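You operate a simulated robot arm through the tools that you are given. There is no shell and no other tool.

You are at the controls of a simulated robot arm. One attempt, no reset.

TASK
Check the tins on the long bench top. At the end: the silver tin with the largest size on its label from the long bench top is on the orange tray; the beaker (marked "C") from the long bench top is on the blue box (marked "SEALS"); the label ring (marked "F") from the long bench top is on the red plate; the silver tin with the smallest size on its label from the long bench top is in the white tray; whatever was shut is shut again. Leave all else as you found it, and nothing knocked over. Set down upright: beaker.

It is judged by the outcome, as a careful person would: the job done as asked, and still so three seconds after it is handed in. It fails if anything else is knocked over, pushed out of place, dropped, spilled or broken. A push-on lid holds only when it is set on centred and level and pressed home; a screw cap is set on level and turned clockwise until tight.

THE ROBOT
A 6-joint arm with a two-finger gripper, fixed in place. Base frame: the origin is on the floor under the middle of its stand, x ahead of it, y to its left, z up; the work surface is at about z = 0.85. Readings come in m, rad, newtons and seconds.
With the tool pointing down near the work surface it reaches from about 0.14 to 0.68 m from the base axis. Its first joint turns from -1.152 to 1.152 rad. Payload 2.45 kg.
Tool frame: the origin (TCP) lies between the finger pads and is the grasp point; the fingertips stand 0.03 m ahead of it; z points along the fingers, y is the line along which they close. The gripper opens to 0.106 m; its body begins 0.079 m behind the TCP.
Orientation is that of the tool frame in the base frame, as [roll, pitch, yaw] about the fixed x, y, z axes, in that order (R = Rz(yaw) Ry(pitch) Rx(roll)). With the fingers straight down and closing along the base's y, the tool's x points along the base's -x, its y along +y and its z along -z.

THE INTERFACE
- The arm moves only by the tool arm_command. Its argument "steps" is a list that holds one entry, the list of rows, each a list of 7 numbers: the gripper command, from -1 (fully open) to 1 (shut), values between in proportion, then the shift along the tool's x, y, z in units of 25 mm (1.0 is 25 mm), then the turn, a rotation vector about the tool's x, y, z in units of 5 degrees (1.0 is 5 degrees). In form: [[[jaw, dx, dy, dz, rx, ry, rz], ...]]. A call has 1 to 20 rows; each row shifts and turns the commanded pose from where the row before left it, along the tool's axes as they then stand. A call with a number of a shift or a turn outside -1 to 1 is refused whole. A row lasts 0.2 s, in which the tool goes at most 0.05 m and 0.15 rad; a call with a longer step from one row to the next is refused whole, and so is a gripper value outside its range. Where a pose cannot be reached the arm comes as near as it can. A force on the tool above 40 N (or 10 N above the force at the start of the call, whichever is more), or a blocked arm, ends the call early, and 0.2 s more pass. Each finger travels about 0.153 m/s and halts on what it meets, pressing with about 42 N; the grip force reading is that of the motor and also rises with nothing between the fingers. The clock runs only during rows and for 0.2 s after the last one: add rows that do not move to give the fingers time. The reply holds the time, the measured pose of the TCP, the force on the tool along the base axes, the opening and the grip force, in the units named above and with some noise, with the torque about the TCP (base axes, N m) and any sound that the robot's microphone picked up.
- Cameras (640 x 400 px; columns grow to the right, rows downward): "scene" is fixed at [0.0449, 0.4002, 1.416]; the picture's right is [-0.88, -0.48, 0.00], its down [-0.22, 0.40, -0.89] and it looks along [0.43, -0.78, -0.46] (base axes); focal length 326 px, centre (320, 200). "wrist" rides on the gripper at [0.076, -0.002, -0.106] in the tool frame; the picture's right is [0.02, 1.00, 0.00], its down [-0.78, 0.02, -0.62] and it looks along [-0.62, 0.01, 0.78] (tool axes); focal length 247 px, centre (320, 200). There is no depth. A picture from a camera that has moved, and an enlarged one, comes with that camera's place and axes in the base frame and with its lens.
- snapshot(camera): a new picture of that camera. The clock stands still meanwhile.
- zoom(camera, box): a new picture of the part [left, top, right, bottom] of that camera's present view, enlarged. The clock stands still meanwhile.
- close_job(): hands the job in; it is judged then, once.

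Places have to be worked out from the pictures, the camera data and where the tool is seen. Open the gripper and draw the arm clear of the work before you hand the job in, unless the task says otherwise.

The tools are called after ">>>" as name(argument=value, ...) on one line, values as JSON. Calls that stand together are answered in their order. arm_command: Moves the arm, as the interface text tells. Its arguments: {"type":"object","properties":{"steps":{"type":"array","items":{"type":"array","items":{"type":"array","items":{"type":"number"}}}}},"required":["steps"]} The other tools are called the same way: snapshot (camera) takes a picture; zoom (camera, box) takes an enlarged picture of a part of a camera's view; close_job () hands the job in.

At the start:

```text
time: 0.0
tool_pos: [0.3025, -0.2792, 1.176]
orientation: [3.142, 0.0, -3.141]
ft_force: [-0.2, -0.1, 0.1]
moment: [0.0, -0.03, 0.0]
finger_gap: 0.1061
grip_force: 0.1
```

scene: 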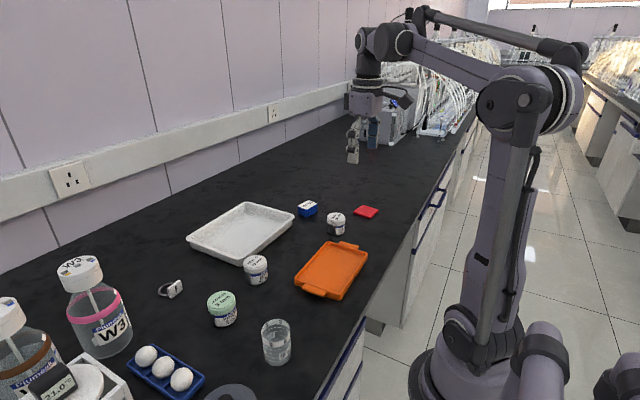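
wrist: 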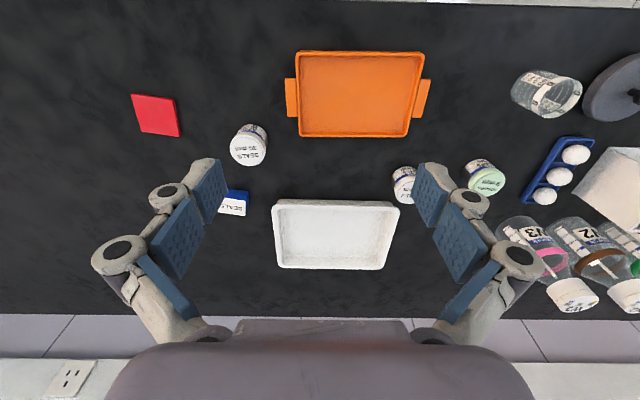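

The scene shows tins, trays, a beaker and a ring on the bench. I'll zoom in on the parts to read the labels before moving.

>>> zoom(camera="scene", box=[180, 190, 400, 330])

>>> zoom(camera="scene", box=[140, 270, 320, 400])

>>> zoom(camera="wrist", box=[380, 60, 640, 222])

>>> zoom(camera="wrist", box=[110, 60, 310, 230])

```text
2.86 times, centred on (290, 260) of scene
camera zoom: at [0.0449, 0.4002, 1.416], right [-0.88, -0.48, 0.0], down [-0.22, 0.4, -0.89], along [0.43, -0.78, -0.46], focal length 931 px, centre (406, 29)
```

zoom: 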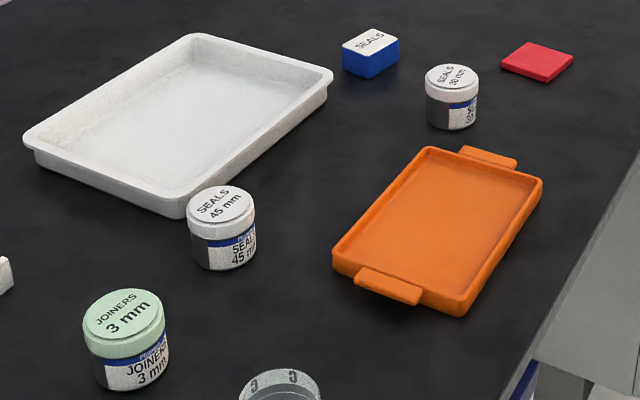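

```text
3.08 times, centred on (230, 335) of scene
camera zoom: at [0.0449, 0.4002, 1.416], right [-0.88, -0.48, 0.0], down [-0.22, 0.4, -0.89], along [0.43, -0.78, -0.46], focal length 1003 px, centre (597, -215)
```

zoom: 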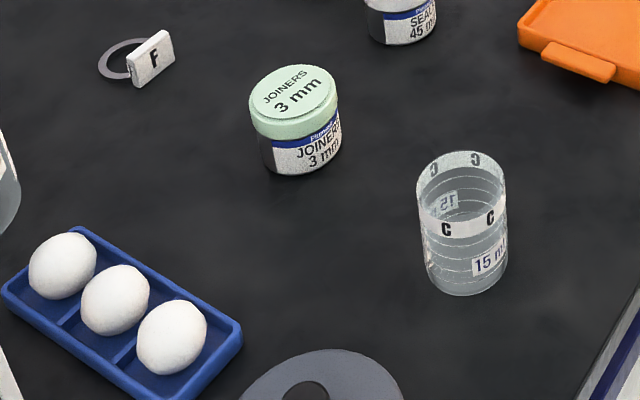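

```text
2.46 times, centred on (510, 141) of wrist
camera zoom: at [0.226, -0.2824, 1.2814], right [-0.02, 1.0, 0.0], down [0.78, 0.02, 0.62], along [0.62, 0.01, -0.78], focal length 608 px, centre (-148, 345)
```

zoom: 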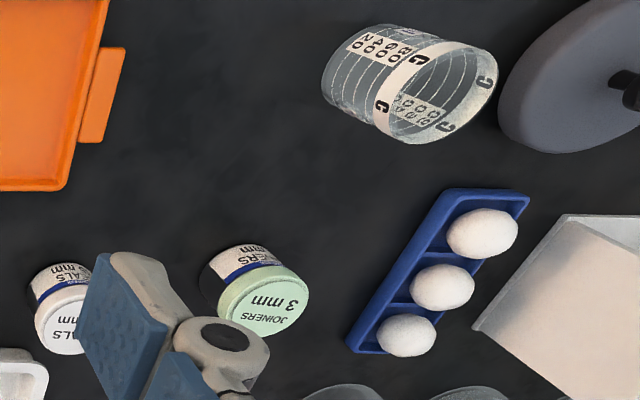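

```text
2.35 times, centred on (210, 145) of wrist
camera zoom: at [0.226, -0.2824, 1.2814], right [-0.02, 1.0, 0.0], down [0.78, 0.02, 0.62], along [0.62, 0.01, -0.78], focal length 581 px, centre (579, 329)
```

zoom: 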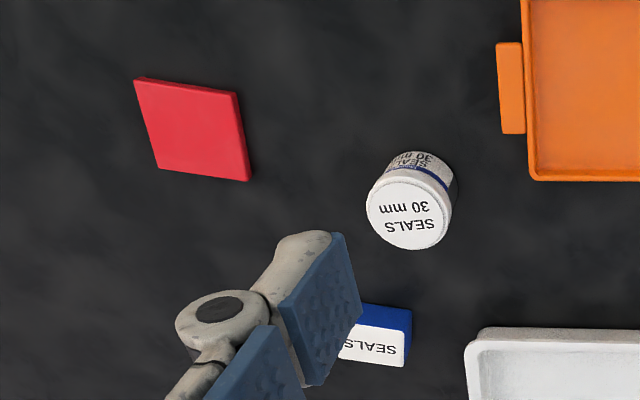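

Three tins are visible (SEALS 45, SEALS 30, JOINERS 3). I'll check the tins' body colours and the other objects in the far-left area before moving.

>>> zoom(camera="scene", box=[0, 240, 220, 400])

>>> zoom(camera="scene", box=[195, 240, 285, 335])

>>> zoom(camera="scene", box=[280, 180, 400, 255])

>>> zoom(camera="wrist", box=[440, 160, 640, 320])

```text
2.50 times, centred on (110, 320) of scene
camera zoom: at [0.0449, 0.4002, 1.416], right [-0.88, -0.48, 0.0], down [-0.22, 0.4, -0.89], along [0.43, -0.78, -0.46], focal length 815 px, centre (845, -100)
```

zoom: 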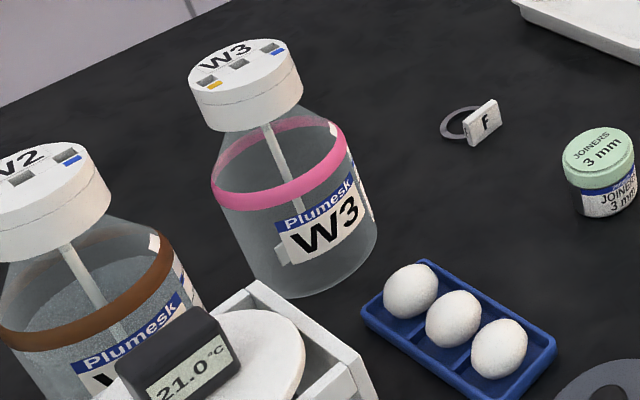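

```text
4.21 times, centred on (240, 288) of scene
camera zoom: at [0.0449, 0.4002, 1.416], right [-0.88, -0.48, 0.0], down [-0.22, 0.4, -0.89], along [0.43, -0.78, -0.46], focal length 1372 px, centre (657, -168)
```

zoom: 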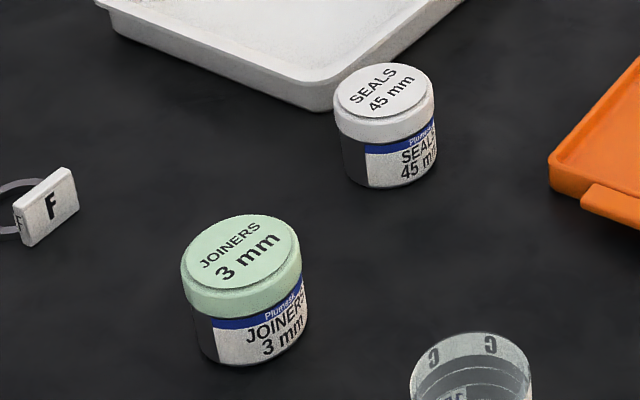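

```text
5.33 times, centred on (340, 218) of scene
camera zoom: at [0.0449, 0.4002, 1.416], right [-0.88, -0.48, 0.0], down [-0.22, 0.4, -0.89], along [0.43, -0.78, -0.46], focal length 1738 px, centre (213, 107)
```

zoom: 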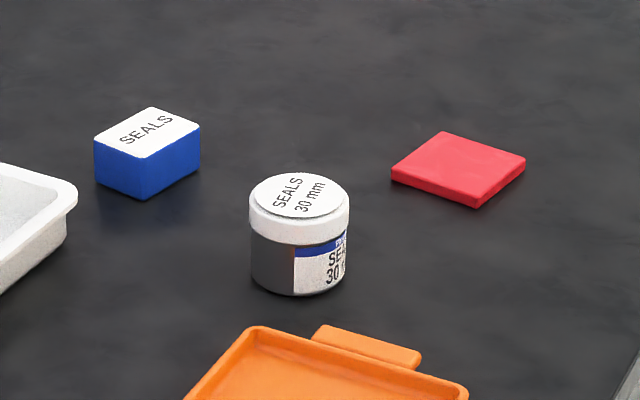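

```text
2.50 times, centred on (540, 240) of wrist
camera zoom: at [0.226, -0.2824, 1.2814], right [-0.02, 1.0, 0.0], down [0.78, 0.02, 0.62], along [0.62, 0.01, -0.78], focal length 617 px, centre (-230, 100)
```

zoom: 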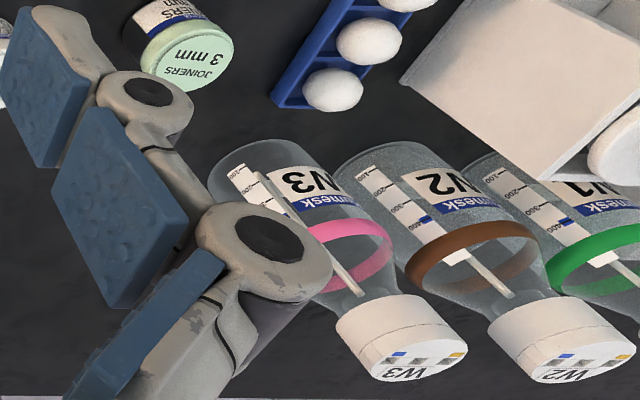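

All three tins seem to have grey bodies; I need a closer look at them. I'll move the wrist camera sideways at the current safe height to look over the left part of the bench.

>>> arm_command(steps=[[[-1, 0, 1, 0, 0, 0, 0], [-1, 0, 1, 0, 0, 0, 0], [-1, 0, 1, 0, 0, 0, 0], [-1, 0, 1, 0, 0, 0, 0], [-1, 0, 1, 0, 0, 0, 0], [-1, 0, 1, 0, 0, 0, 0], [-1, 0, 1, 0, 0, 0, 0], [-1, 0, 1, 0, 0, 0, 0], [-1, 0, 1, 0, 0, 0, 0], [-1, 0, 1, 0, 0, 0, 0], [-1, 0, 1, 0, 0, 0, 0], [-1, 0, 0, 0, 0, 0, 0]]])

>>> snapshot(camera="wrist")

>>> snapshot(camera="scene")

```text
time: 2.6
tool_pos: [0.3019, -0.0021, 1.1729]
orientation: [-3.141, 0.0, 3.141]
ft_force: [0.5, 0.0, 0.3]
moment: [0.01, -0.02, -0.01]
finger_gap: 0.1061
grip_force: 0.0
```

```text
taken
camera wrist: at [0.2253, -0.0066, 1.2792], right [-0.02, 1.0, 0.0], down [0.78, 0.02, 0.62], along [0.62, 0.01, -0.78], focal length 247 px, centre (320, 200)
```

wrist: 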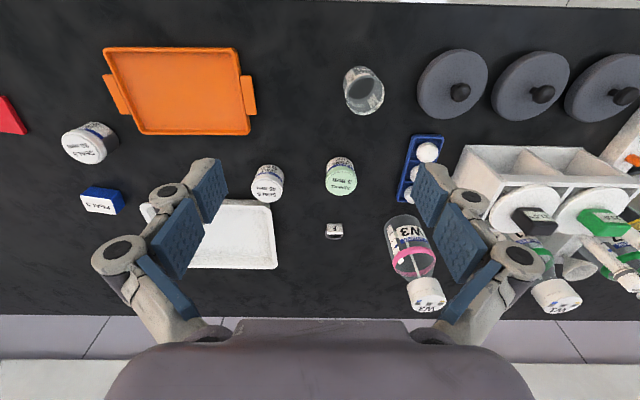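

```text
taken
```

scene: 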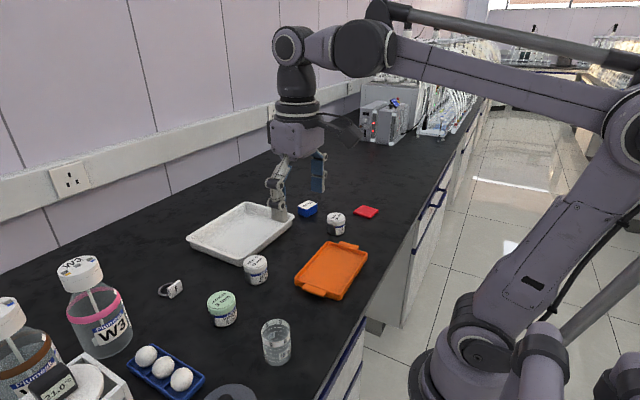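

The wrist view now covers the middle and left part. I'll zoom on the tins, beaker and ring.

>>> zoom(camera="wrist", box=[230, 140, 380, 240])

>>> zoom(camera="wrist", box=[330, 40, 480, 140])

>>> zoom(camera="wrist", box=[440, 130, 640, 310])

>>> zoom(camera="wrist", box=[50, 100, 200, 230])

```text
4.00 times, centred on (305, 190) of wrist
camera zoom: at [0.2253, -0.0066, 1.2792], right [-0.02, 1.0, 0.0], down [0.78, 0.02, 0.62], along [0.62, 0.01, -0.78], focal length 988 px, centre (380, 240)
```

zoom: 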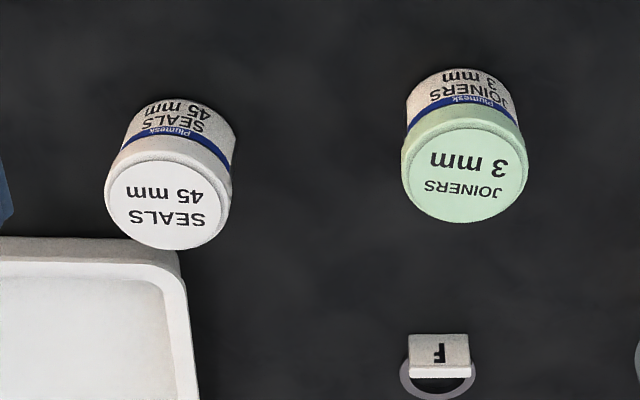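

```text
4.00 times, centred on (405, 90) of wrist
camera zoom: at [0.2253, -0.0066, 1.2792], right [-0.02, 1.0, 0.0], down [0.78, 0.02, 0.62], along [0.62, 0.01, -0.78], focal length 988 px, centre (-20, 640)
```

zoom: 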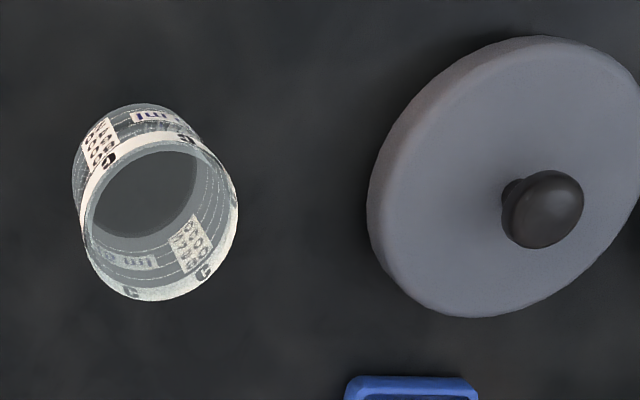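

```text
2.22 times, centred on (540, 220) of wrist
camera zoom: at [0.2253, -0.0066, 1.2792], right [-0.02, 1.0, 0.0], down [0.78, 0.02, 0.62], along [0.62, 0.01, -0.78], focal length 549 px, centre (-169, 156)
```

zoom: 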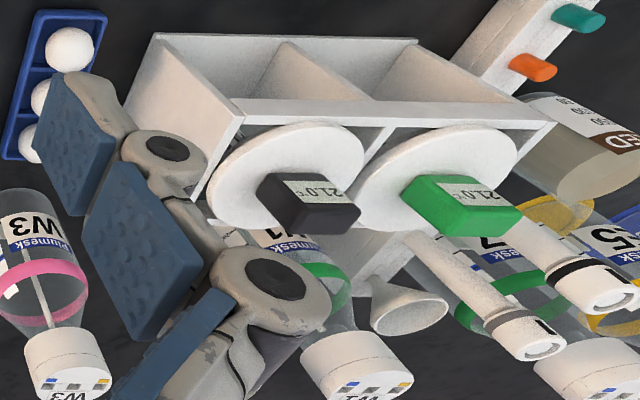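

```text
3.08 times, centred on (125, 165) of wrist
camera zoom: at [0.2253, -0.0066, 1.2792], right [-0.02, 1.0, 0.0], down [0.78, 0.02, 0.62], along [0.62, 0.01, -0.78], focal length 760 px, centre (920, 308)
```

zoom: 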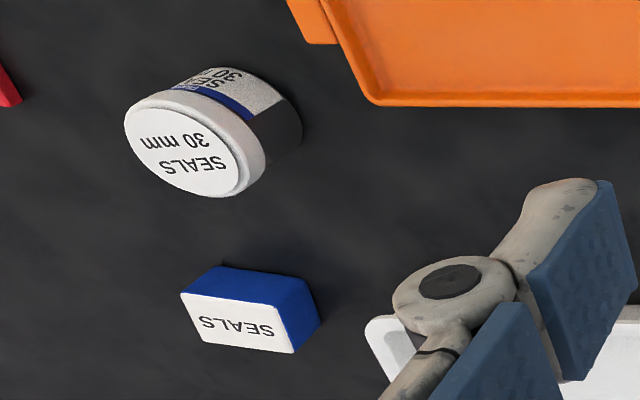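

I need to determine each tin's body colour; zooming tightly on each from the scene camera.

>>> zoom(camera="scene", box=[203, 286, 243, 331])

>>> zoom(camera="scene", box=[238, 250, 274, 290])

>>> zoom(camera="scene", box=[320, 205, 352, 240])

>>> zoom(camera="scene", box=[250, 310, 305, 375])

```text
8.89 times, centred on (223, 308) of scene
camera zoom: at [0.0449, 0.4002, 1.416], right [-0.88, -0.48, 0.0], down [-0.22, 0.4, -0.89], along [0.43, -0.78, -0.46], focal length 2897 px, centre (1182, -764)
```

zoom: 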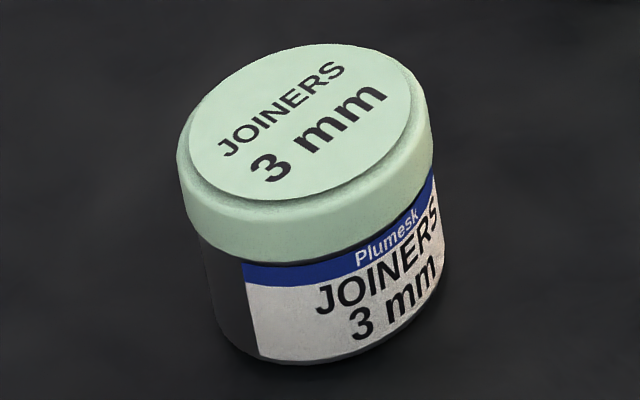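

```text
10.00 times, centred on (256, 270) of scene
camera zoom: at [0.0449, 0.4002, 1.416], right [-0.88, -0.48, 0.0], down [-0.22, 0.4, -0.89], along [0.43, -0.78, -0.46], focal length 3259 px, centre (960, -500)
```

zoom: 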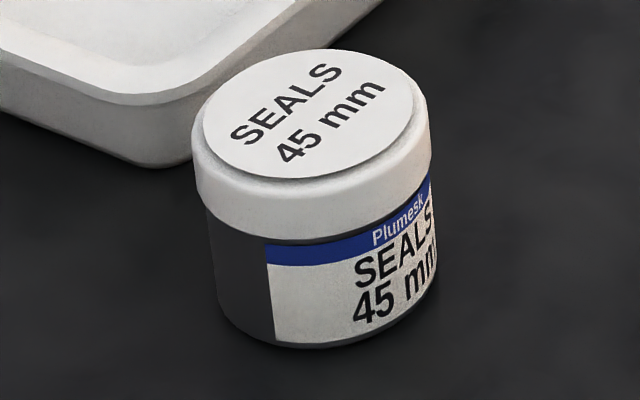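

```text
11.43 times, centred on (336, 222) of scene
camera zoom: at [0.0449, 0.4002, 1.416], right [-0.88, -0.48, 0.0], down [-0.22, 0.4, -0.89], along [0.43, -0.78, -0.46], focal length 3725 px, centre (137, -57)
```

zoom: 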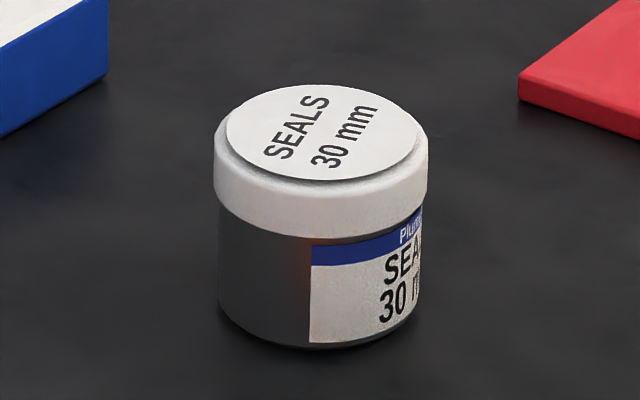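

```text
6.15 times, centred on (278, 342) of scene
camera zoom: at [0.0449, 0.4002, 1.416], right [-0.88, -0.48, 0.0], down [-0.22, 0.4, -0.89], along [0.43, -0.78, -0.46], focal length 2006 px, centre (582, -677)
```

zoom: 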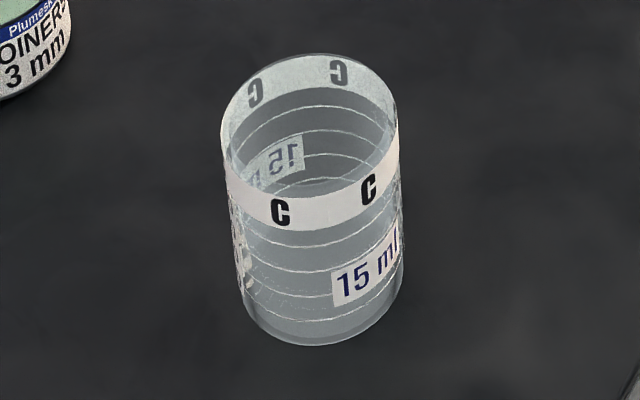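

The three bodies look like the same dark reflective metal. I'll look further left for any other tins, staying at this height.

>>> arm_command(steps=[[[-1, 0, 1, -0.5, 0, 0, 0], [-1, 0, 1, -0.5, 0, 0, 0], [-1, 0, 1, -0.5, 0, 0, 0], [-1, 0, 1, -0.5, 0, 0, 0], [-1, 0, 1, 0, 0, 0, 0], [-1, 0, 1, 0, 0, 0, 0], [-1, 0, 1, 0, 0, 0, 0], [-1, 0, 1, 0, 0, 0, 0], [-1, 0, 1, 0, 0, 0, 0], [-1, 0, 1, 0, 0, 0, 0], [-1, 0, 0, 0, 0, 0, 0]]])

>>> snapshot(camera="wrist")

```text
time: 5.0
tool_pos: [0.3019, 0.2462, 1.2273]
orientation: [3.141, 0.001, -3.141]
ft_force: [0.2, 0.4, 0.4]
moment: [-0.02, 0.0, 0.02]
finger_gap: 0.1061
grip_force: 0.1
```

```text
taken
camera wrist: at [0.2259, 0.2434, 1.3324], right [-0.02, 1.0, 0.0], down [0.78, 0.02, 0.62], along [0.62, 0.01, -0.78], focal length 247 px, centre (320, 200)
```

wrist: 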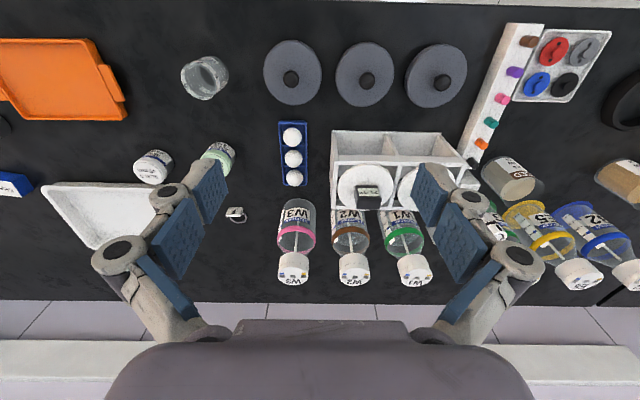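

No other tins are on the bench: only the three. From this viewpoint I can see the tins' other (left) sides, so I'll zoom in on them.

>>> zoom(camera="wrist", box=[125, 130, 255, 230])

>>> zoom(camera="wrist", box=[170, 50, 240, 105])

>>> zoom(camera="wrist", box=[440, 130, 640, 310])

```text
4.00 times, centred on (190, 180) of wrist
camera zoom: at [0.2259, 0.2434, 1.3324], right [-0.02, 1.0, 0.0], down [0.78, 0.02, 0.62], along [0.62, 0.01, -0.78], focal length 988 px, centre (840, 280)
```

zoom: 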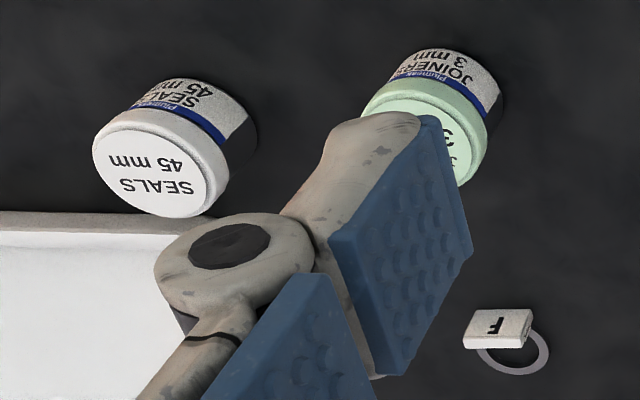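

```text
7.27 times, centred on (205, 78) of wrist
camera zoom: at [0.2259, 0.2434, 1.3324], right [-0.02, 1.0, 0.0], down [0.78, 0.02, 0.62], along [0.62, 0.01, -0.78], focal length 1796 px, centre (1156, 1091)
```

zoom: 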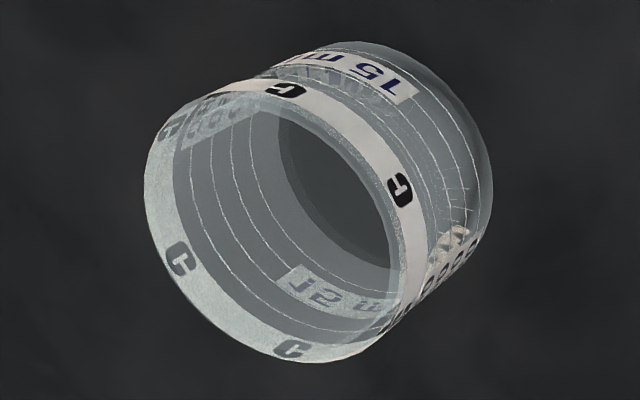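

```text
2.22 times, centred on (540, 220) of wrist
camera zoom: at [0.2259, 0.2434, 1.3324], right [-0.02, 1.0, 0.0], down [0.78, 0.02, 0.62], along [0.62, 0.01, -0.78], focal length 549 px, centre (-169, 156)
```

zoom: 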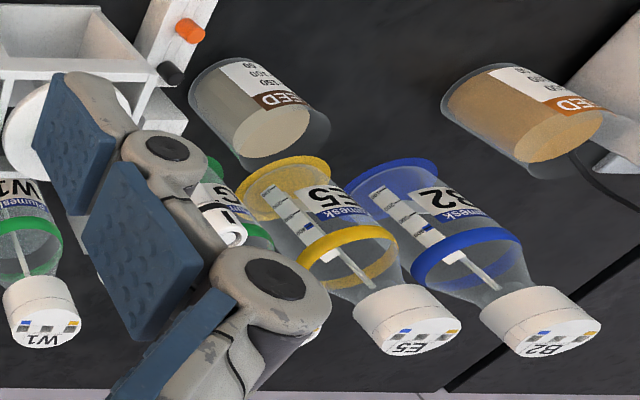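

The beaker looks empty, and the bodies of all tins look like the same metal, so 45 mm is the largest and JOINERS 3 mm the smallest. Next I move to hover short of the 45 mm tin (about x 0.507, y −0.104) for a precise look.

>>> arm_command(steps=[[[-1, -0.223, -1, 0.505, 0, 0, 0], [-1, -0.223, -1, 0.505, 0, 0, 0], [-1, -0.223, -1, 0.505, 0, 0, 0], [-1, -0.223, -1, 0.505, 0, 0, 0], [-1, -0.223, -1, 0.505, 0, 0, 0], [-1, -0.223, -1, 0.505, 0, 0, 0], [-1, -0.223, -1, 0.505, 0, 0, 0], [-1, -0.223, -1, 0.505, 0, 0, 0], [-1, -0.223, -1, 0.505, 0, 0, 0], [-1, -0.223, -1, 0.505, 0, 0, 0], [-1, -0.223, -1, 0.505, 0, 0, 0], [-1, -0.223, -1, 0.505, 0, 0, 0], [-1, -0.223, -1, 0.505, 0, 0, 0], [-1, -0.223, -1, 0.505, 0, 0, 0], [-1, 0, 0, 0, 0, 0, 0], [-1, 0, 0, 0, 0, 0, 0]]])

>>> snapshot(camera="wrist")

>>> zoom(camera="wrist", box=[220, 130, 420, 255])

```text
time: 8.4
tool_pos: [0.3806, -0.1036, 1.048]
orientation: [3.141, 0.0, 3.142]
ft_force: [0.0, -0.2, 0.1]
moment: [-0.02, -0.01, -0.01]
finger_gap: 0.1061
grip_force: 0.0
```

```text
taken
camera wrist: at [0.3032, -0.107, 1.1545], right [-0.02, 1.0, 0.0], down [0.78, 0.02, 0.62], along [0.62, 0.01, -0.78], focal length 247 px, centre (320, 200)
```

wrist: 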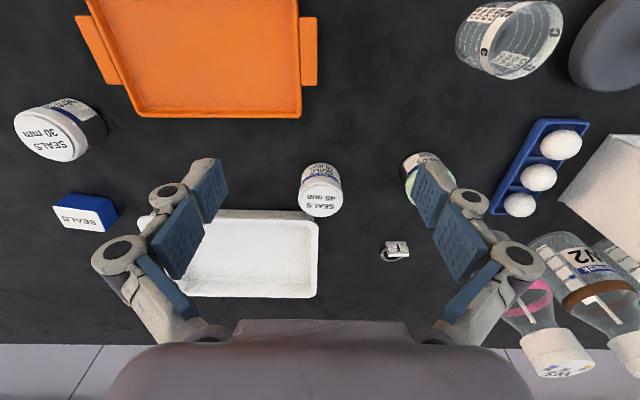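

```text
3.20 times, centred on (320, 192) of wrist
camera zoom: at [0.3032, -0.107, 1.1545], right [-0.02, 1.0, 0.0], down [0.78, 0.02, 0.62], along [0.62, 0.01, -0.78], focal length 790 px, centre (320, 224)
```

zoom: 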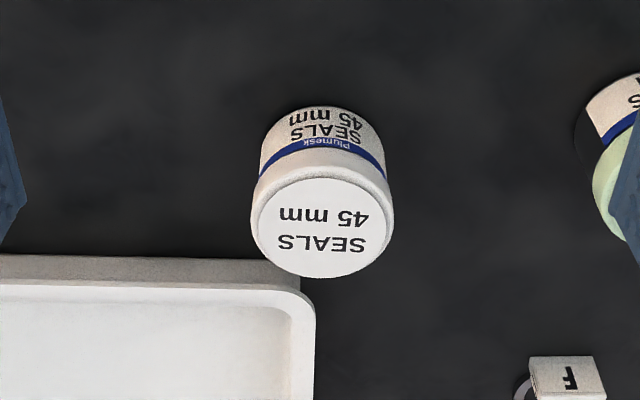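

The 45 mm tin's lid centre works out to (0.506, −0.1045), top at z≈0.90. I move over it and come down to z≈0.94 first, above the lid, then check.

>>> arm_command(steps=[[[-1, -1, 0, 0, 0, 0, 0], [-1, -1, 0, 0, 0, 0, 0], [-1, -1, 0, 0, 0, 0, 0], [-1, -1, 0, 0, 0, 0, 0], [-1, -1, -0.04, 0, 0, 0, 0], [-1, 0, 0, 1, 0, 0, 0], [-1, 0, 0, 1, 0, 0, 0], [-1, 0, 0, 1, 0, 0, 0], [-1, 0, 0, 0.5, 0, 0, 0], [-1, 0, 0, 0, 0, 0, 0]]])

>>> snapshot(camera="wrist")

>>> zoom(camera="scene", box=[190, 170, 350, 300])

```text
time: 10.6
tool_pos: [0.507, -0.1048, 0.9613]
orientation: [3.141, -0.002, -3.141]
ft_force: [0.7, -0.4, -0.2]
moment: [-0.05, -0.01, -0.04]
finger_gap: 0.1058
grip_force: 0.0
```

```text
taken
camera wrist: at [0.4299, -0.1086, 1.067], right [-0.02, 1.0, 0.0], down [0.78, 0.02, 0.62], along [0.62, 0.01, -0.78], focal length 247 px, centre (320, 200)
```

wrist: 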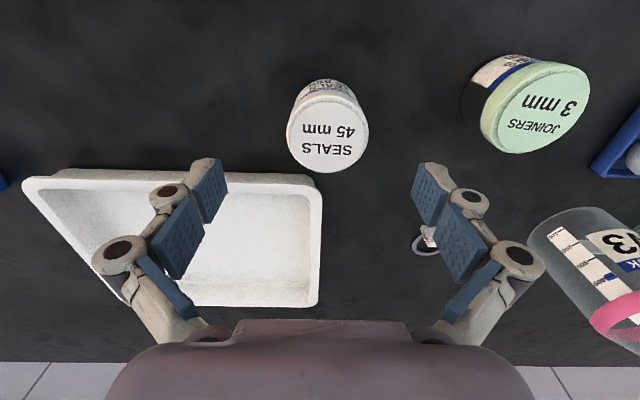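

```text
3.08 times, centred on (270, 235) of scene
camera zoom: at [0.0449, 0.4002, 1.416], right [-0.88, -0.48, 0.0], down [-0.22, 0.4, -0.89], along [0.43, -0.78, -0.46], focal length 1003 px, centre (474, 92)
```

zoom: 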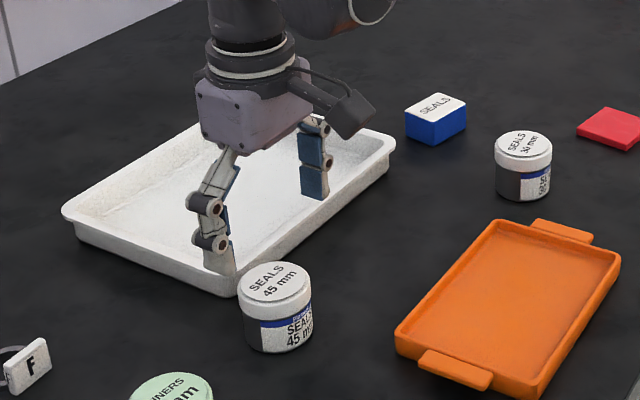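

I'm above the tin; I'll refine the lid's position from this closer viewpoint before descending.

>>> zoom(camera="wrist", box=[270, 65, 390, 185])

>>> zoom(camera="wrist", box=[450, 40, 600, 165])

```text
3.33 times, centred on (330, 125) of wrist
camera zoom: at [0.4299, -0.1086, 1.067], right [-0.02, 1.0, 0.0], down [0.78, 0.02, 0.62], along [0.62, 0.01, -0.78], focal length 823 px, centre (287, 450)
```

zoom: 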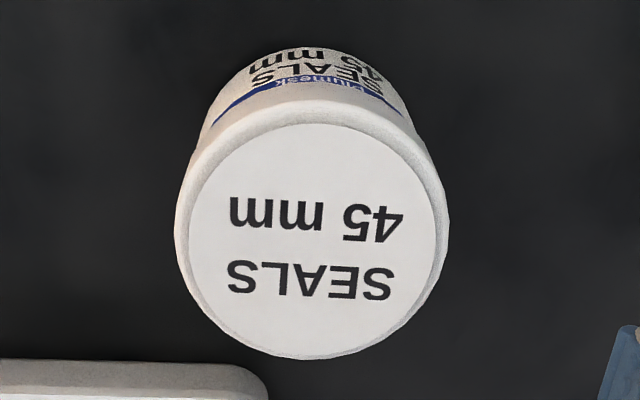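

```text
3.20 times, centred on (525, 102) of wrist
camera zoom: at [0.4299, -0.1086, 1.067], right [-0.02, 1.0, 0.0], down [0.78, 0.02, 0.62], along [0.62, 0.01, -0.78], focal length 790 px, centre (-336, 512)
```

zoom: 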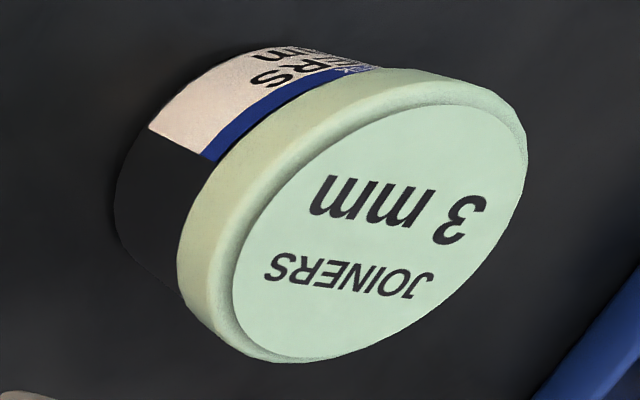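

The refined tin centre (0.505, −0.103) matches the TCP within 2 mm. I descend so the fingertips are just above the bench, and close on the tin.

>>> arm_command(steps=[[[-1, 0.05, 0.04, 1, 0, 0, 0], [-1, 0, 0, 1, 0, 0, 0], [-1, 0, 0, 0.6, 0, 0, 0], [-1, 0, 0, 0.35, 0, 0, 0], [-1, 0, 0, 0, 0, 0, 0], [0, 0, 0, 0, 0, 0, 0], [0.5, 0, 0, 0, 0, 0, 0], [1, 0, 0, 0, 0, 0, 0], [1, 0, 0, 0, 0, 0, 0], [1, 0, 0, 0, 0, 0, 0]]])

>>> zoom(camera="scene", box=[190, 170, 350, 300])

```text
time: 12.8
tool_pos: [0.5061, -0.1041, 0.8885]
orientation: [3.141, 0.002, -3.141]
ft_force: [1.0, 0.6, 4.4]
moment: [0.07, -0.02, 0.05]
finger_gap: 0.0578
grip_force: 42.3
```

```text
3.08 times, centred on (270, 235) of scene
camera zoom: at [0.0448, 0.4002, 1.416], right [-0.88, -0.48, 0.0], down [-0.22, 0.4, -0.89], along [0.43, -0.78, -0.46], focal length 1003 px, centre (474, 92)
```

zoom: 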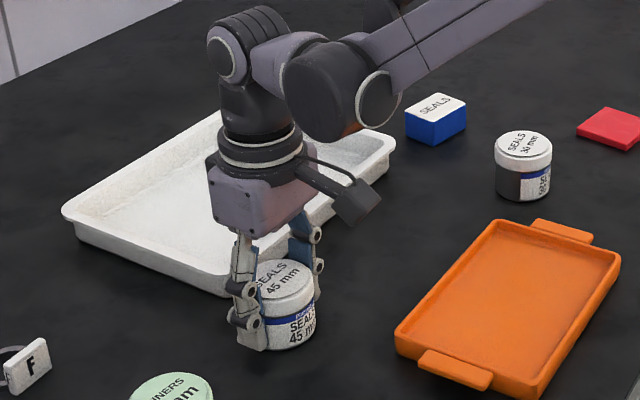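

Gripped at 0.058 m with 42 N. I lift gently and check that the tin and lid come up together.

>>> arm_command(steps=[[[1, 0, 0, -0.2, 0, 0, 0], [1, 0, 0, -0.3, 0, 0, 0], [1, 0, 0, -0.5, 0, 0, 0], [1, 0, 0, -0.8, 0, 0, 0], [1, 0, 0, -0.8, 0, 0, 0], [1, 0, 0, -0.8, 0, 0, 0], [1, 0, 0, -0.6, 0, 0, 0], [1, 0, 0, 0, 0, 0, 0]]])

>>> zoom(camera="scene", box=[200, 190, 320, 290])

>>> snapshot(camera="wrist")

```text
time: 14.6
tool_pos: [0.5053, -0.1041, 0.9883]
orientation: [-3.141, -0.001, -3.141]
ft_force: [0.4, 0.0, -0.6]
moment: [-0.02, 0.02, 0.0]
finger_gap: 0.0574
grip_force: 42.0
```

```text
4.00 times, centred on (260, 240) of scene
camera zoom: at [0.0449, 0.4002, 1.416], right [-0.88, -0.48, 0.0], down [-0.22, 0.4, -0.89], along [0.43, -0.78, -0.46], focal length 1304 px, centre (560, 40)
```

zoom: 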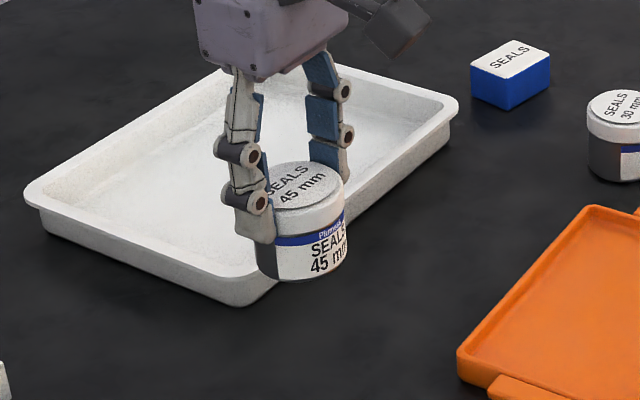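

```text
taken
camera wrist: at [0.4286, -0.1076, 1.0943], right [-0.02, 1.0, 0.0], down [0.78, 0.02, 0.62], along [0.62, 0.01, -0.78], focal length 247 px, centre (320, 200)
```

wrist: 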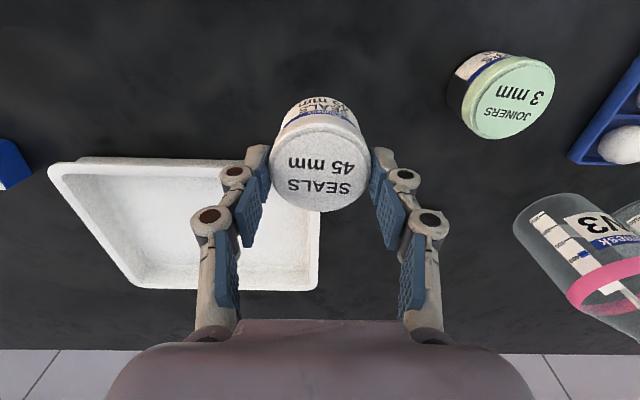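

The tin came up whole. I carry it over the orange tray's middle (about 0.347, −0.22) at this height, and check.

>>> arm_command(steps=[[[1, 0.5, -0.3, 0, 0, 0, 0], [1, 0.8, -0.6, 0, 0, 0, 0], [1, 0.9, -0.7, 0, 0, 0, 0], [1, 0.9, -0.7, 0, 0, 0, 0], [1, 0.9, -0.7, 0, 0, 0, 0], [1, 0.9, -0.7, 0, 0, 0, 0], [1, 0.8, -0.6, 0, 0, 0, 0], [1, 0.6, -0.34, 0, 0, 0, 0], [1, 0, 0, 0, 0, 0, 0]]])

>>> zoom(camera="scene", box=[260, 180, 420, 310])

>>> snapshot(camera="wrist")

```text
time: 16.6
tool_pos: [0.3475, -0.2212, 0.9862]
orientation: [3.14, 0.001, 3.14]
ft_force: [-0.6, 1.1, -0.7]
moment: [0.0, 0.02, 0.01]
finger_gap: 0.0573
grip_force: 42.1
```

```text
3.08 times, centred on (340, 245) of scene
camera zoom: at [0.0449, 0.4002, 1.416], right [-0.88, -0.48, 0.0], down [-0.22, 0.4, -0.89], along [0.43, -0.78, -0.46], focal length 1003 px, centre (258, 62)
```

zoom: 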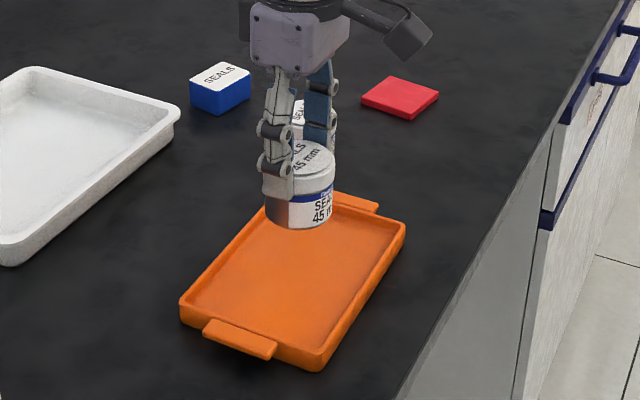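

```text
taken
camera wrist: at [0.2707, -0.2242, 1.092], right [-0.02, 1.0, 0.0], down [0.78, 0.02, 0.62], along [0.62, 0.01, -0.78], focal length 247 px, centre (320, 200)
```

wrist: 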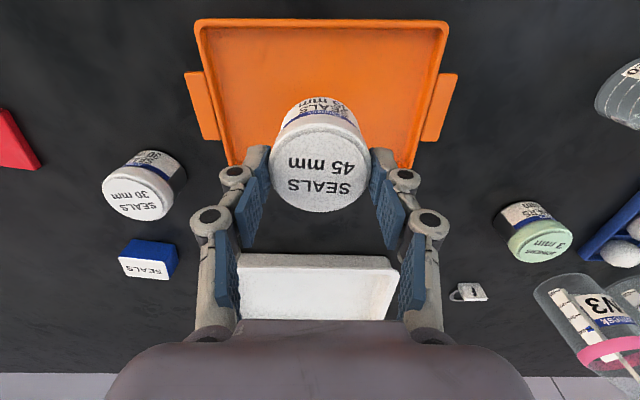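

The tin hangs over the tray's interior. I lower it to about 1–2 cm above the tray floor, then go in small steps.

>>> arm_command(steps=[[[1, 0, 0, 0.6, 0, 0, 0], [1, 0, 0, 1, 0, 0, 0], [1, 0, 0, 0.8, 0, 0, 0], [1, 0, 0, 0.6, 0, 0, 0], [1, 0, 0, 0.2, 0, 0, 0], [1, 0, 0, 0, 0, 0, 0]]])

>>> zoom(camera="scene", box=[260, 200, 420, 310])

```text
time: 18.0
tool_pos: [0.3479, -0.2209, 0.9083]
orientation: [3.141, 0.0, -3.141]
ft_force: [0.3, -2.1, 36.9]
moment: [-0.07, 0.03, 0.01]
finger_gap: 0.0571
grip_force: 42.1
```

```text
3.64 times, centred on (340, 255) of scene
camera zoom: at [0.0445, 0.4004, 1.416], right [-0.88, -0.48, 0.0], down [-0.22, 0.4, -0.89], along [0.43, -0.78, -0.46], focal length 1185 px, centre (247, 0)
```

zoom: 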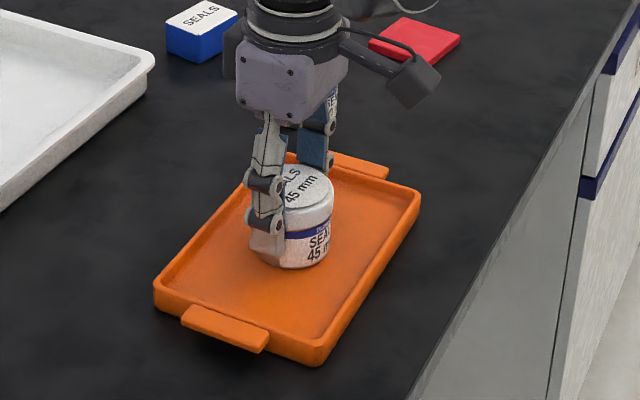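

The tin already touches the tray floor (37 N). I relieve the pressure slightly, open, and rise.

>>> arm_command(steps=[[[1, 0, 0, -0.08, 0, 0, 0], [1, 0, 0, -0.02, 0, 0, 0], [0.1, 0, 0, 0, 0, 0, 0], [-0.3, 0, 0, 0, 0, 0, 0], [-0.6, 0, 0, 0, 0, 0, 0], [-0.6, 0, 0, 0, 0, 0, 0], [-0.6, 0, 0, -0.4, 0, 0, 0], [-0.6, 0, 0, -0.8, 0, 0, 0], [-0.6, 0, 0, -1, 0, 0, 0], [-0.6, 0, 0, -1, 0, 0, 0], [-0.6, 0, 0, -1, 0, 0, 0], [-0.6, 0, 0, 0, 0, 0, 0]]])

>>> zoom(camera="scene", box=[260, 180, 420, 310])

>>> snapshot(camera="wrist")

```text
time: 20.6
tool_pos: [0.3472, -0.2214, 1.0149]
orientation: [-3.141, 0.0, -3.14]
ft_force: [-0.8, -0.3, 0.1]
moment: [-0.01, -0.01, -0.03]
finger_gap: 0.085
grip_force: 0.1
```

```text
3.08 times, centred on (340, 245) of scene
camera zoom: at [0.0449, 0.4002, 1.416], right [-0.88, -0.48, 0.0], down [-0.22, 0.4, -0.89], along [0.43, -0.78, -0.46], focal length 1003 px, centre (258, 62)
```

zoom: 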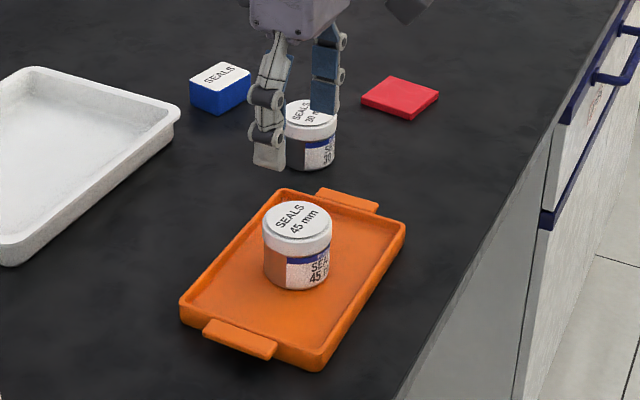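

```text
taken
camera wrist: at [0.2709, -0.224, 1.1209], right [-0.02, 1.0, 0.0], down [0.78, 0.02, 0.62], along [0.62, 0.01, -0.78], focal length 247 px, centre (320, 200)
```

wrist: 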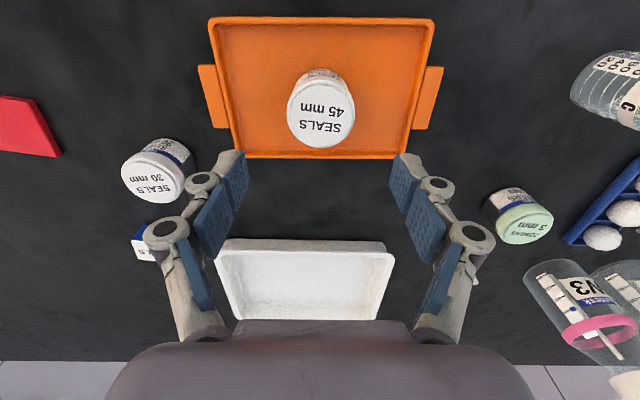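

The 45 mm tin stands on the orange tray, and its body mirrors the orange, so it's silver metal. Next I hover short of the JOINERS 3 mm tin (about 0.482, 0.039) to locate it precisely and check that its body is the same metal.

>>> arm_command(steps=[[[-1, 0, 0.6, -0.7, 0, 0, 0], [-1, 0, 0.8, -0.7, 0, 0, 0], [-1, 0, 1, 0, 0, 0, 0], [-1, 0, 1, 0, 0, 0, 0], [-1, 0, 1, 0, 0, 0, 0], [-1, 0, 1, 0, 0, 0, 0], [-1, 0, 1, 0, 0, 0, 0], [-1, 0, 1, 0, 0, 0, 0], [-1, 0, 1, 0, 0, 0, 0], [-1, 0, 1, 0, 0, 0, 0], [-1, -0.3, 1, 0, 0, 0, 0], [-1, 0, 0, 0, 0, 0, 0]]])

>>> snapshot(camera="wrist")

>>> zoom(camera="wrist", box=[240, 130, 400, 270])

```text
time: 23.2
tool_pos: [0.3562, 0.0412, 1.0493]
orientation: [3.14, 0.0, -3.14]
ft_force: [-0.1, 1.4, -0.2]
moment: [0.0, 0.01, 0.02]
finger_gap: 0.1064
grip_force: 0.0
```

```text
taken
camera wrist: at [0.2787, 0.0369, 1.155], right [-0.02, 1.0, 0.0], down [0.78, 0.02, 0.62], along [0.62, 0.01, -0.78], focal length 247 px, centre (320, 200)
```

wrist: 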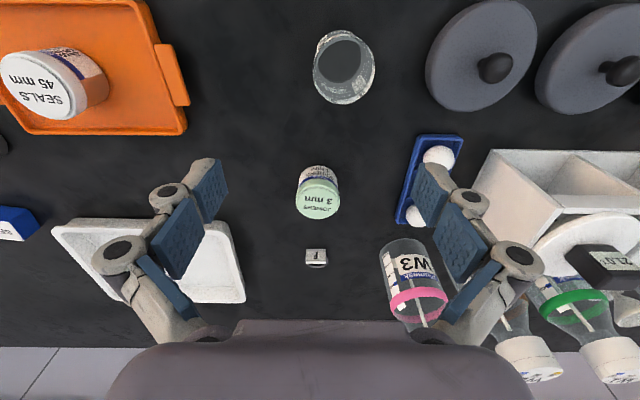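

```text
2.86 times, centred on (320, 200) of wrist
camera zoom: at [0.2787, 0.0369, 1.155], right [-0.02, 1.0, 0.0], down [0.78, 0.02, 0.62], along [0.62, 0.01, -0.78], focal length 706 px, centre (320, 200)
```

zoom: 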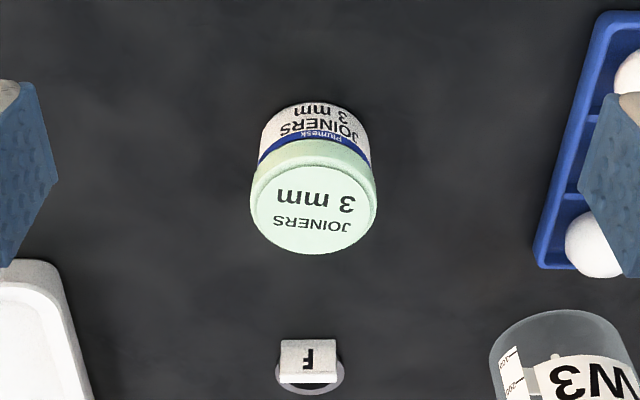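

The lid centre works out to (0.4855, 0.0375). There's ample clearance, so I move over it, descend and close.

>>> arm_command(steps=[[[-1, -1, -0.15, 0, 0, 0, 0], [-1, -1, 0, 0, 0, 0, 0], [-1, -1, 0, 0, 0, 0, 0], [-1, -1, 0, 0, 0, 0, 0], [-1, -1, 0, 0, 0, 0, 0], [-1, -0.17, 0, 1, 0, 0, 0], [-1, 0, 0, 1, 0, 0, 0], [-1, 0, 0, 1, 0, 0, 0], [-1, 0, 0, 1, 0, 0, 0], [-1, 0, 0, 1, 0, 0, 0], [-1, 0, 0, 1, 0, 0, 0], [-1, 0, 0, 0.4, 0, 0, 0], [-1, 0, 0, 0, 0, 0, 0], [0, 0, 0, 0, 0, 0, 0], [0.5, 0, 0, 0, 0, 0, 0], [1, 0, 0, 0, 0, 0, 0], [1, 0, 0, 0, 0, 0, 0], [1, 0, 0, 0, 0, 0, 0]]])

>>> snapshot(camera="wrist")

>>> zoom(camera="scene", box=[140, 220, 300, 350])

```text
time: 27.0
tool_pos: [0.4855, 0.0356, 0.8902]
orientation: [-3.141, 0.001, 3.141]
ft_force: [0.5, 0.8, 1.6]
moment: [-0.05, 0.0, -0.01]
finger_gap: 0.0575
grip_force: 42.2
```

```text
taken
camera wrist: at [0.4078, 0.0322, 0.9957], right [-0.02, 1.0, 0.0], down [0.78, 0.02, 0.62], along [0.62, 0.01, -0.78], focal length 247 px, centre (320, 200)
```

wrist: 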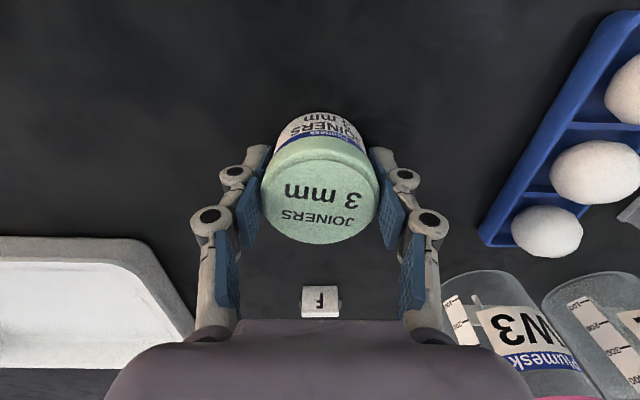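

```text
3.08 times, centred on (220, 285) of scene
camera zoom: at [0.0449, 0.4002, 1.416], right [-0.88, -0.48, 0.0], down [-0.22, 0.4, -0.89], along [0.43, -0.78, -0.46], focal length 1003 px, centre (628, -62)
```

zoom: 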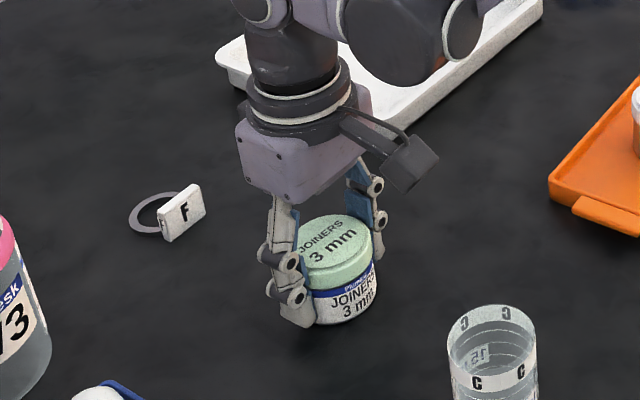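

Gripped the JOINERS tin. I lift it gently and look at its body colour.

>>> arm_command(steps=[[[1, 0, 0, -0.2, 0, 0, 0], [1, 0, 0, -0.3, 0, 0, 0], [1, 0, 0, -0.5, 0, 0, 0], [1, 0, 0, -0.8, 0, 0, 0], [1, 0, 0, -0.8, 0, 0, 0], [1, 0, 0, -0.8, 0, 0, 0], [1, 0, 0, -0.8, 0, 0, 0], [1, 0, 0, 0, 0, 0, 0]]])

>>> zoom(camera="scene", box=[170, 230, 260, 320])

>>> snapshot(camera="wrist")

```text
time: 28.8
tool_pos: [0.484, 0.0358, 0.9972]
orientation: [-3.14, 0.0, 3.141]
ft_force: [0.0, -0.7, 0.5]
moment: [-0.01, 0.01, 0.01]
finger_gap: 0.0567
grip_force: 42.1
```

```text
4.44 times, centred on (215, 275) of scene
camera zoom: at [0.0449, 0.4002, 1.416], right [-0.88, -0.48, 0.0], down [-0.22, 0.4, -0.89], along [0.43, -0.78, -0.46], focal length 1448 px, centre (787, -133)
```

zoom: 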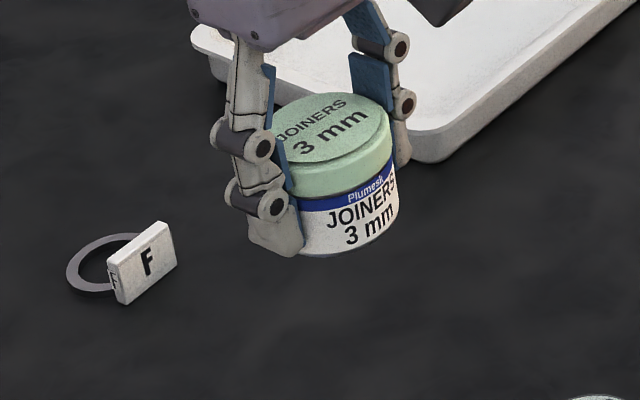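

```text
taken
camera wrist: at [0.4076, 0.0319, 1.1022], right [-0.02, 1.0, 0.0], down [0.78, 0.02, 0.62], along [0.62, 0.01, -0.78], focal length 247 px, centre (320, 200)
```

wrist: 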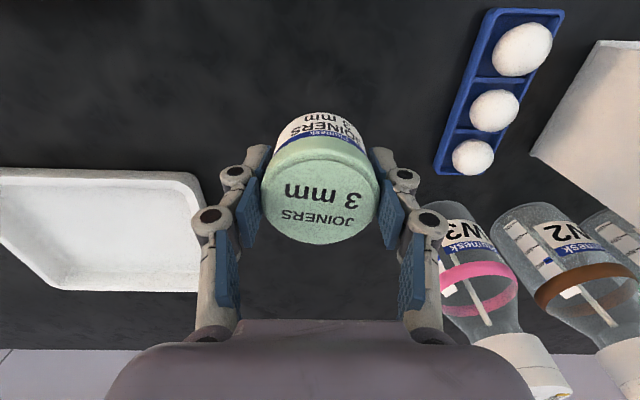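

I zoom tighter on the tin's body to see the bare metal parts.

>>> zoom(camera="scene", box=[218, 246, 232, 290])

>>> zoom(camera="scene", box=[220, 250, 260, 290])

>>> zoom(camera="wrist", box=[0, 140, 280, 315])

```text
9.09 times, centred on (225, 268) of scene
camera zoom: at [0.0449, 0.4002, 1.416], right [-0.88, -0.48, 0.0], down [-0.22, 0.4, -0.89], along [0.43, -0.78, -0.46], focal length 2963 px, centre (1184, -418)
```

zoom: 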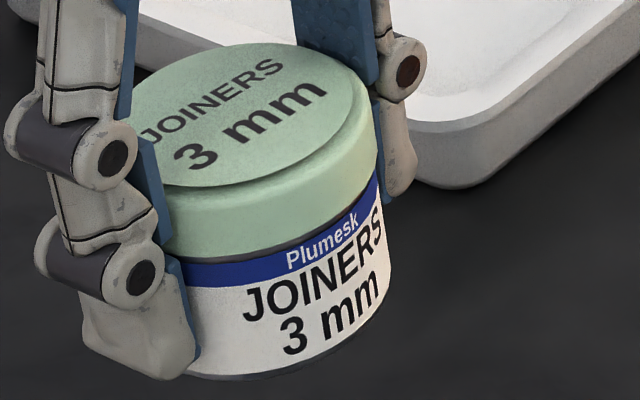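

```text
10.00 times, centred on (240, 270) of scene
camera zoom: at [0.0449, 0.4002, 1.416], right [-0.88, -0.48, 0.0], down [-0.22, 0.4, -0.89], along [0.43, -0.78, -0.46], focal length 3259 px, centre (1120, -500)
```

zoom: 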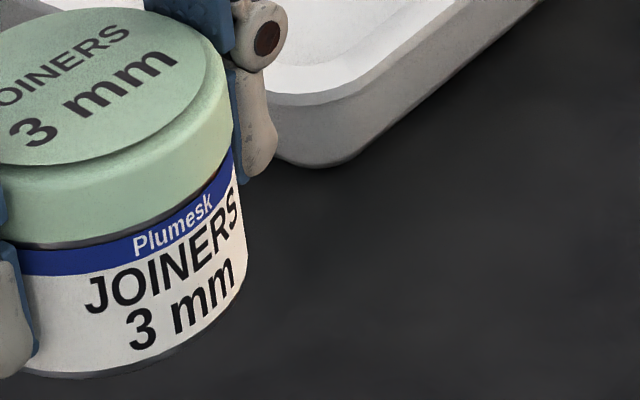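

```text
2.29 times, centred on (140, 228) of wrist
camera zoom: at [0.4076, 0.0319, 1.1022], right [-0.02, 1.0, 0.0], down [0.78, 0.02, 0.62], along [0.62, 0.01, -0.78], focal length 564 px, centre (731, 137)
```

zoom: 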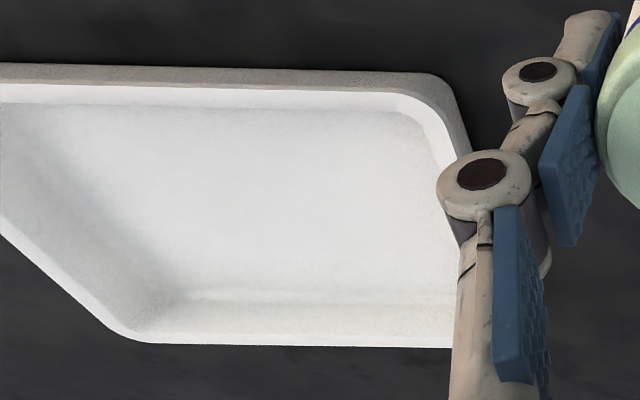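

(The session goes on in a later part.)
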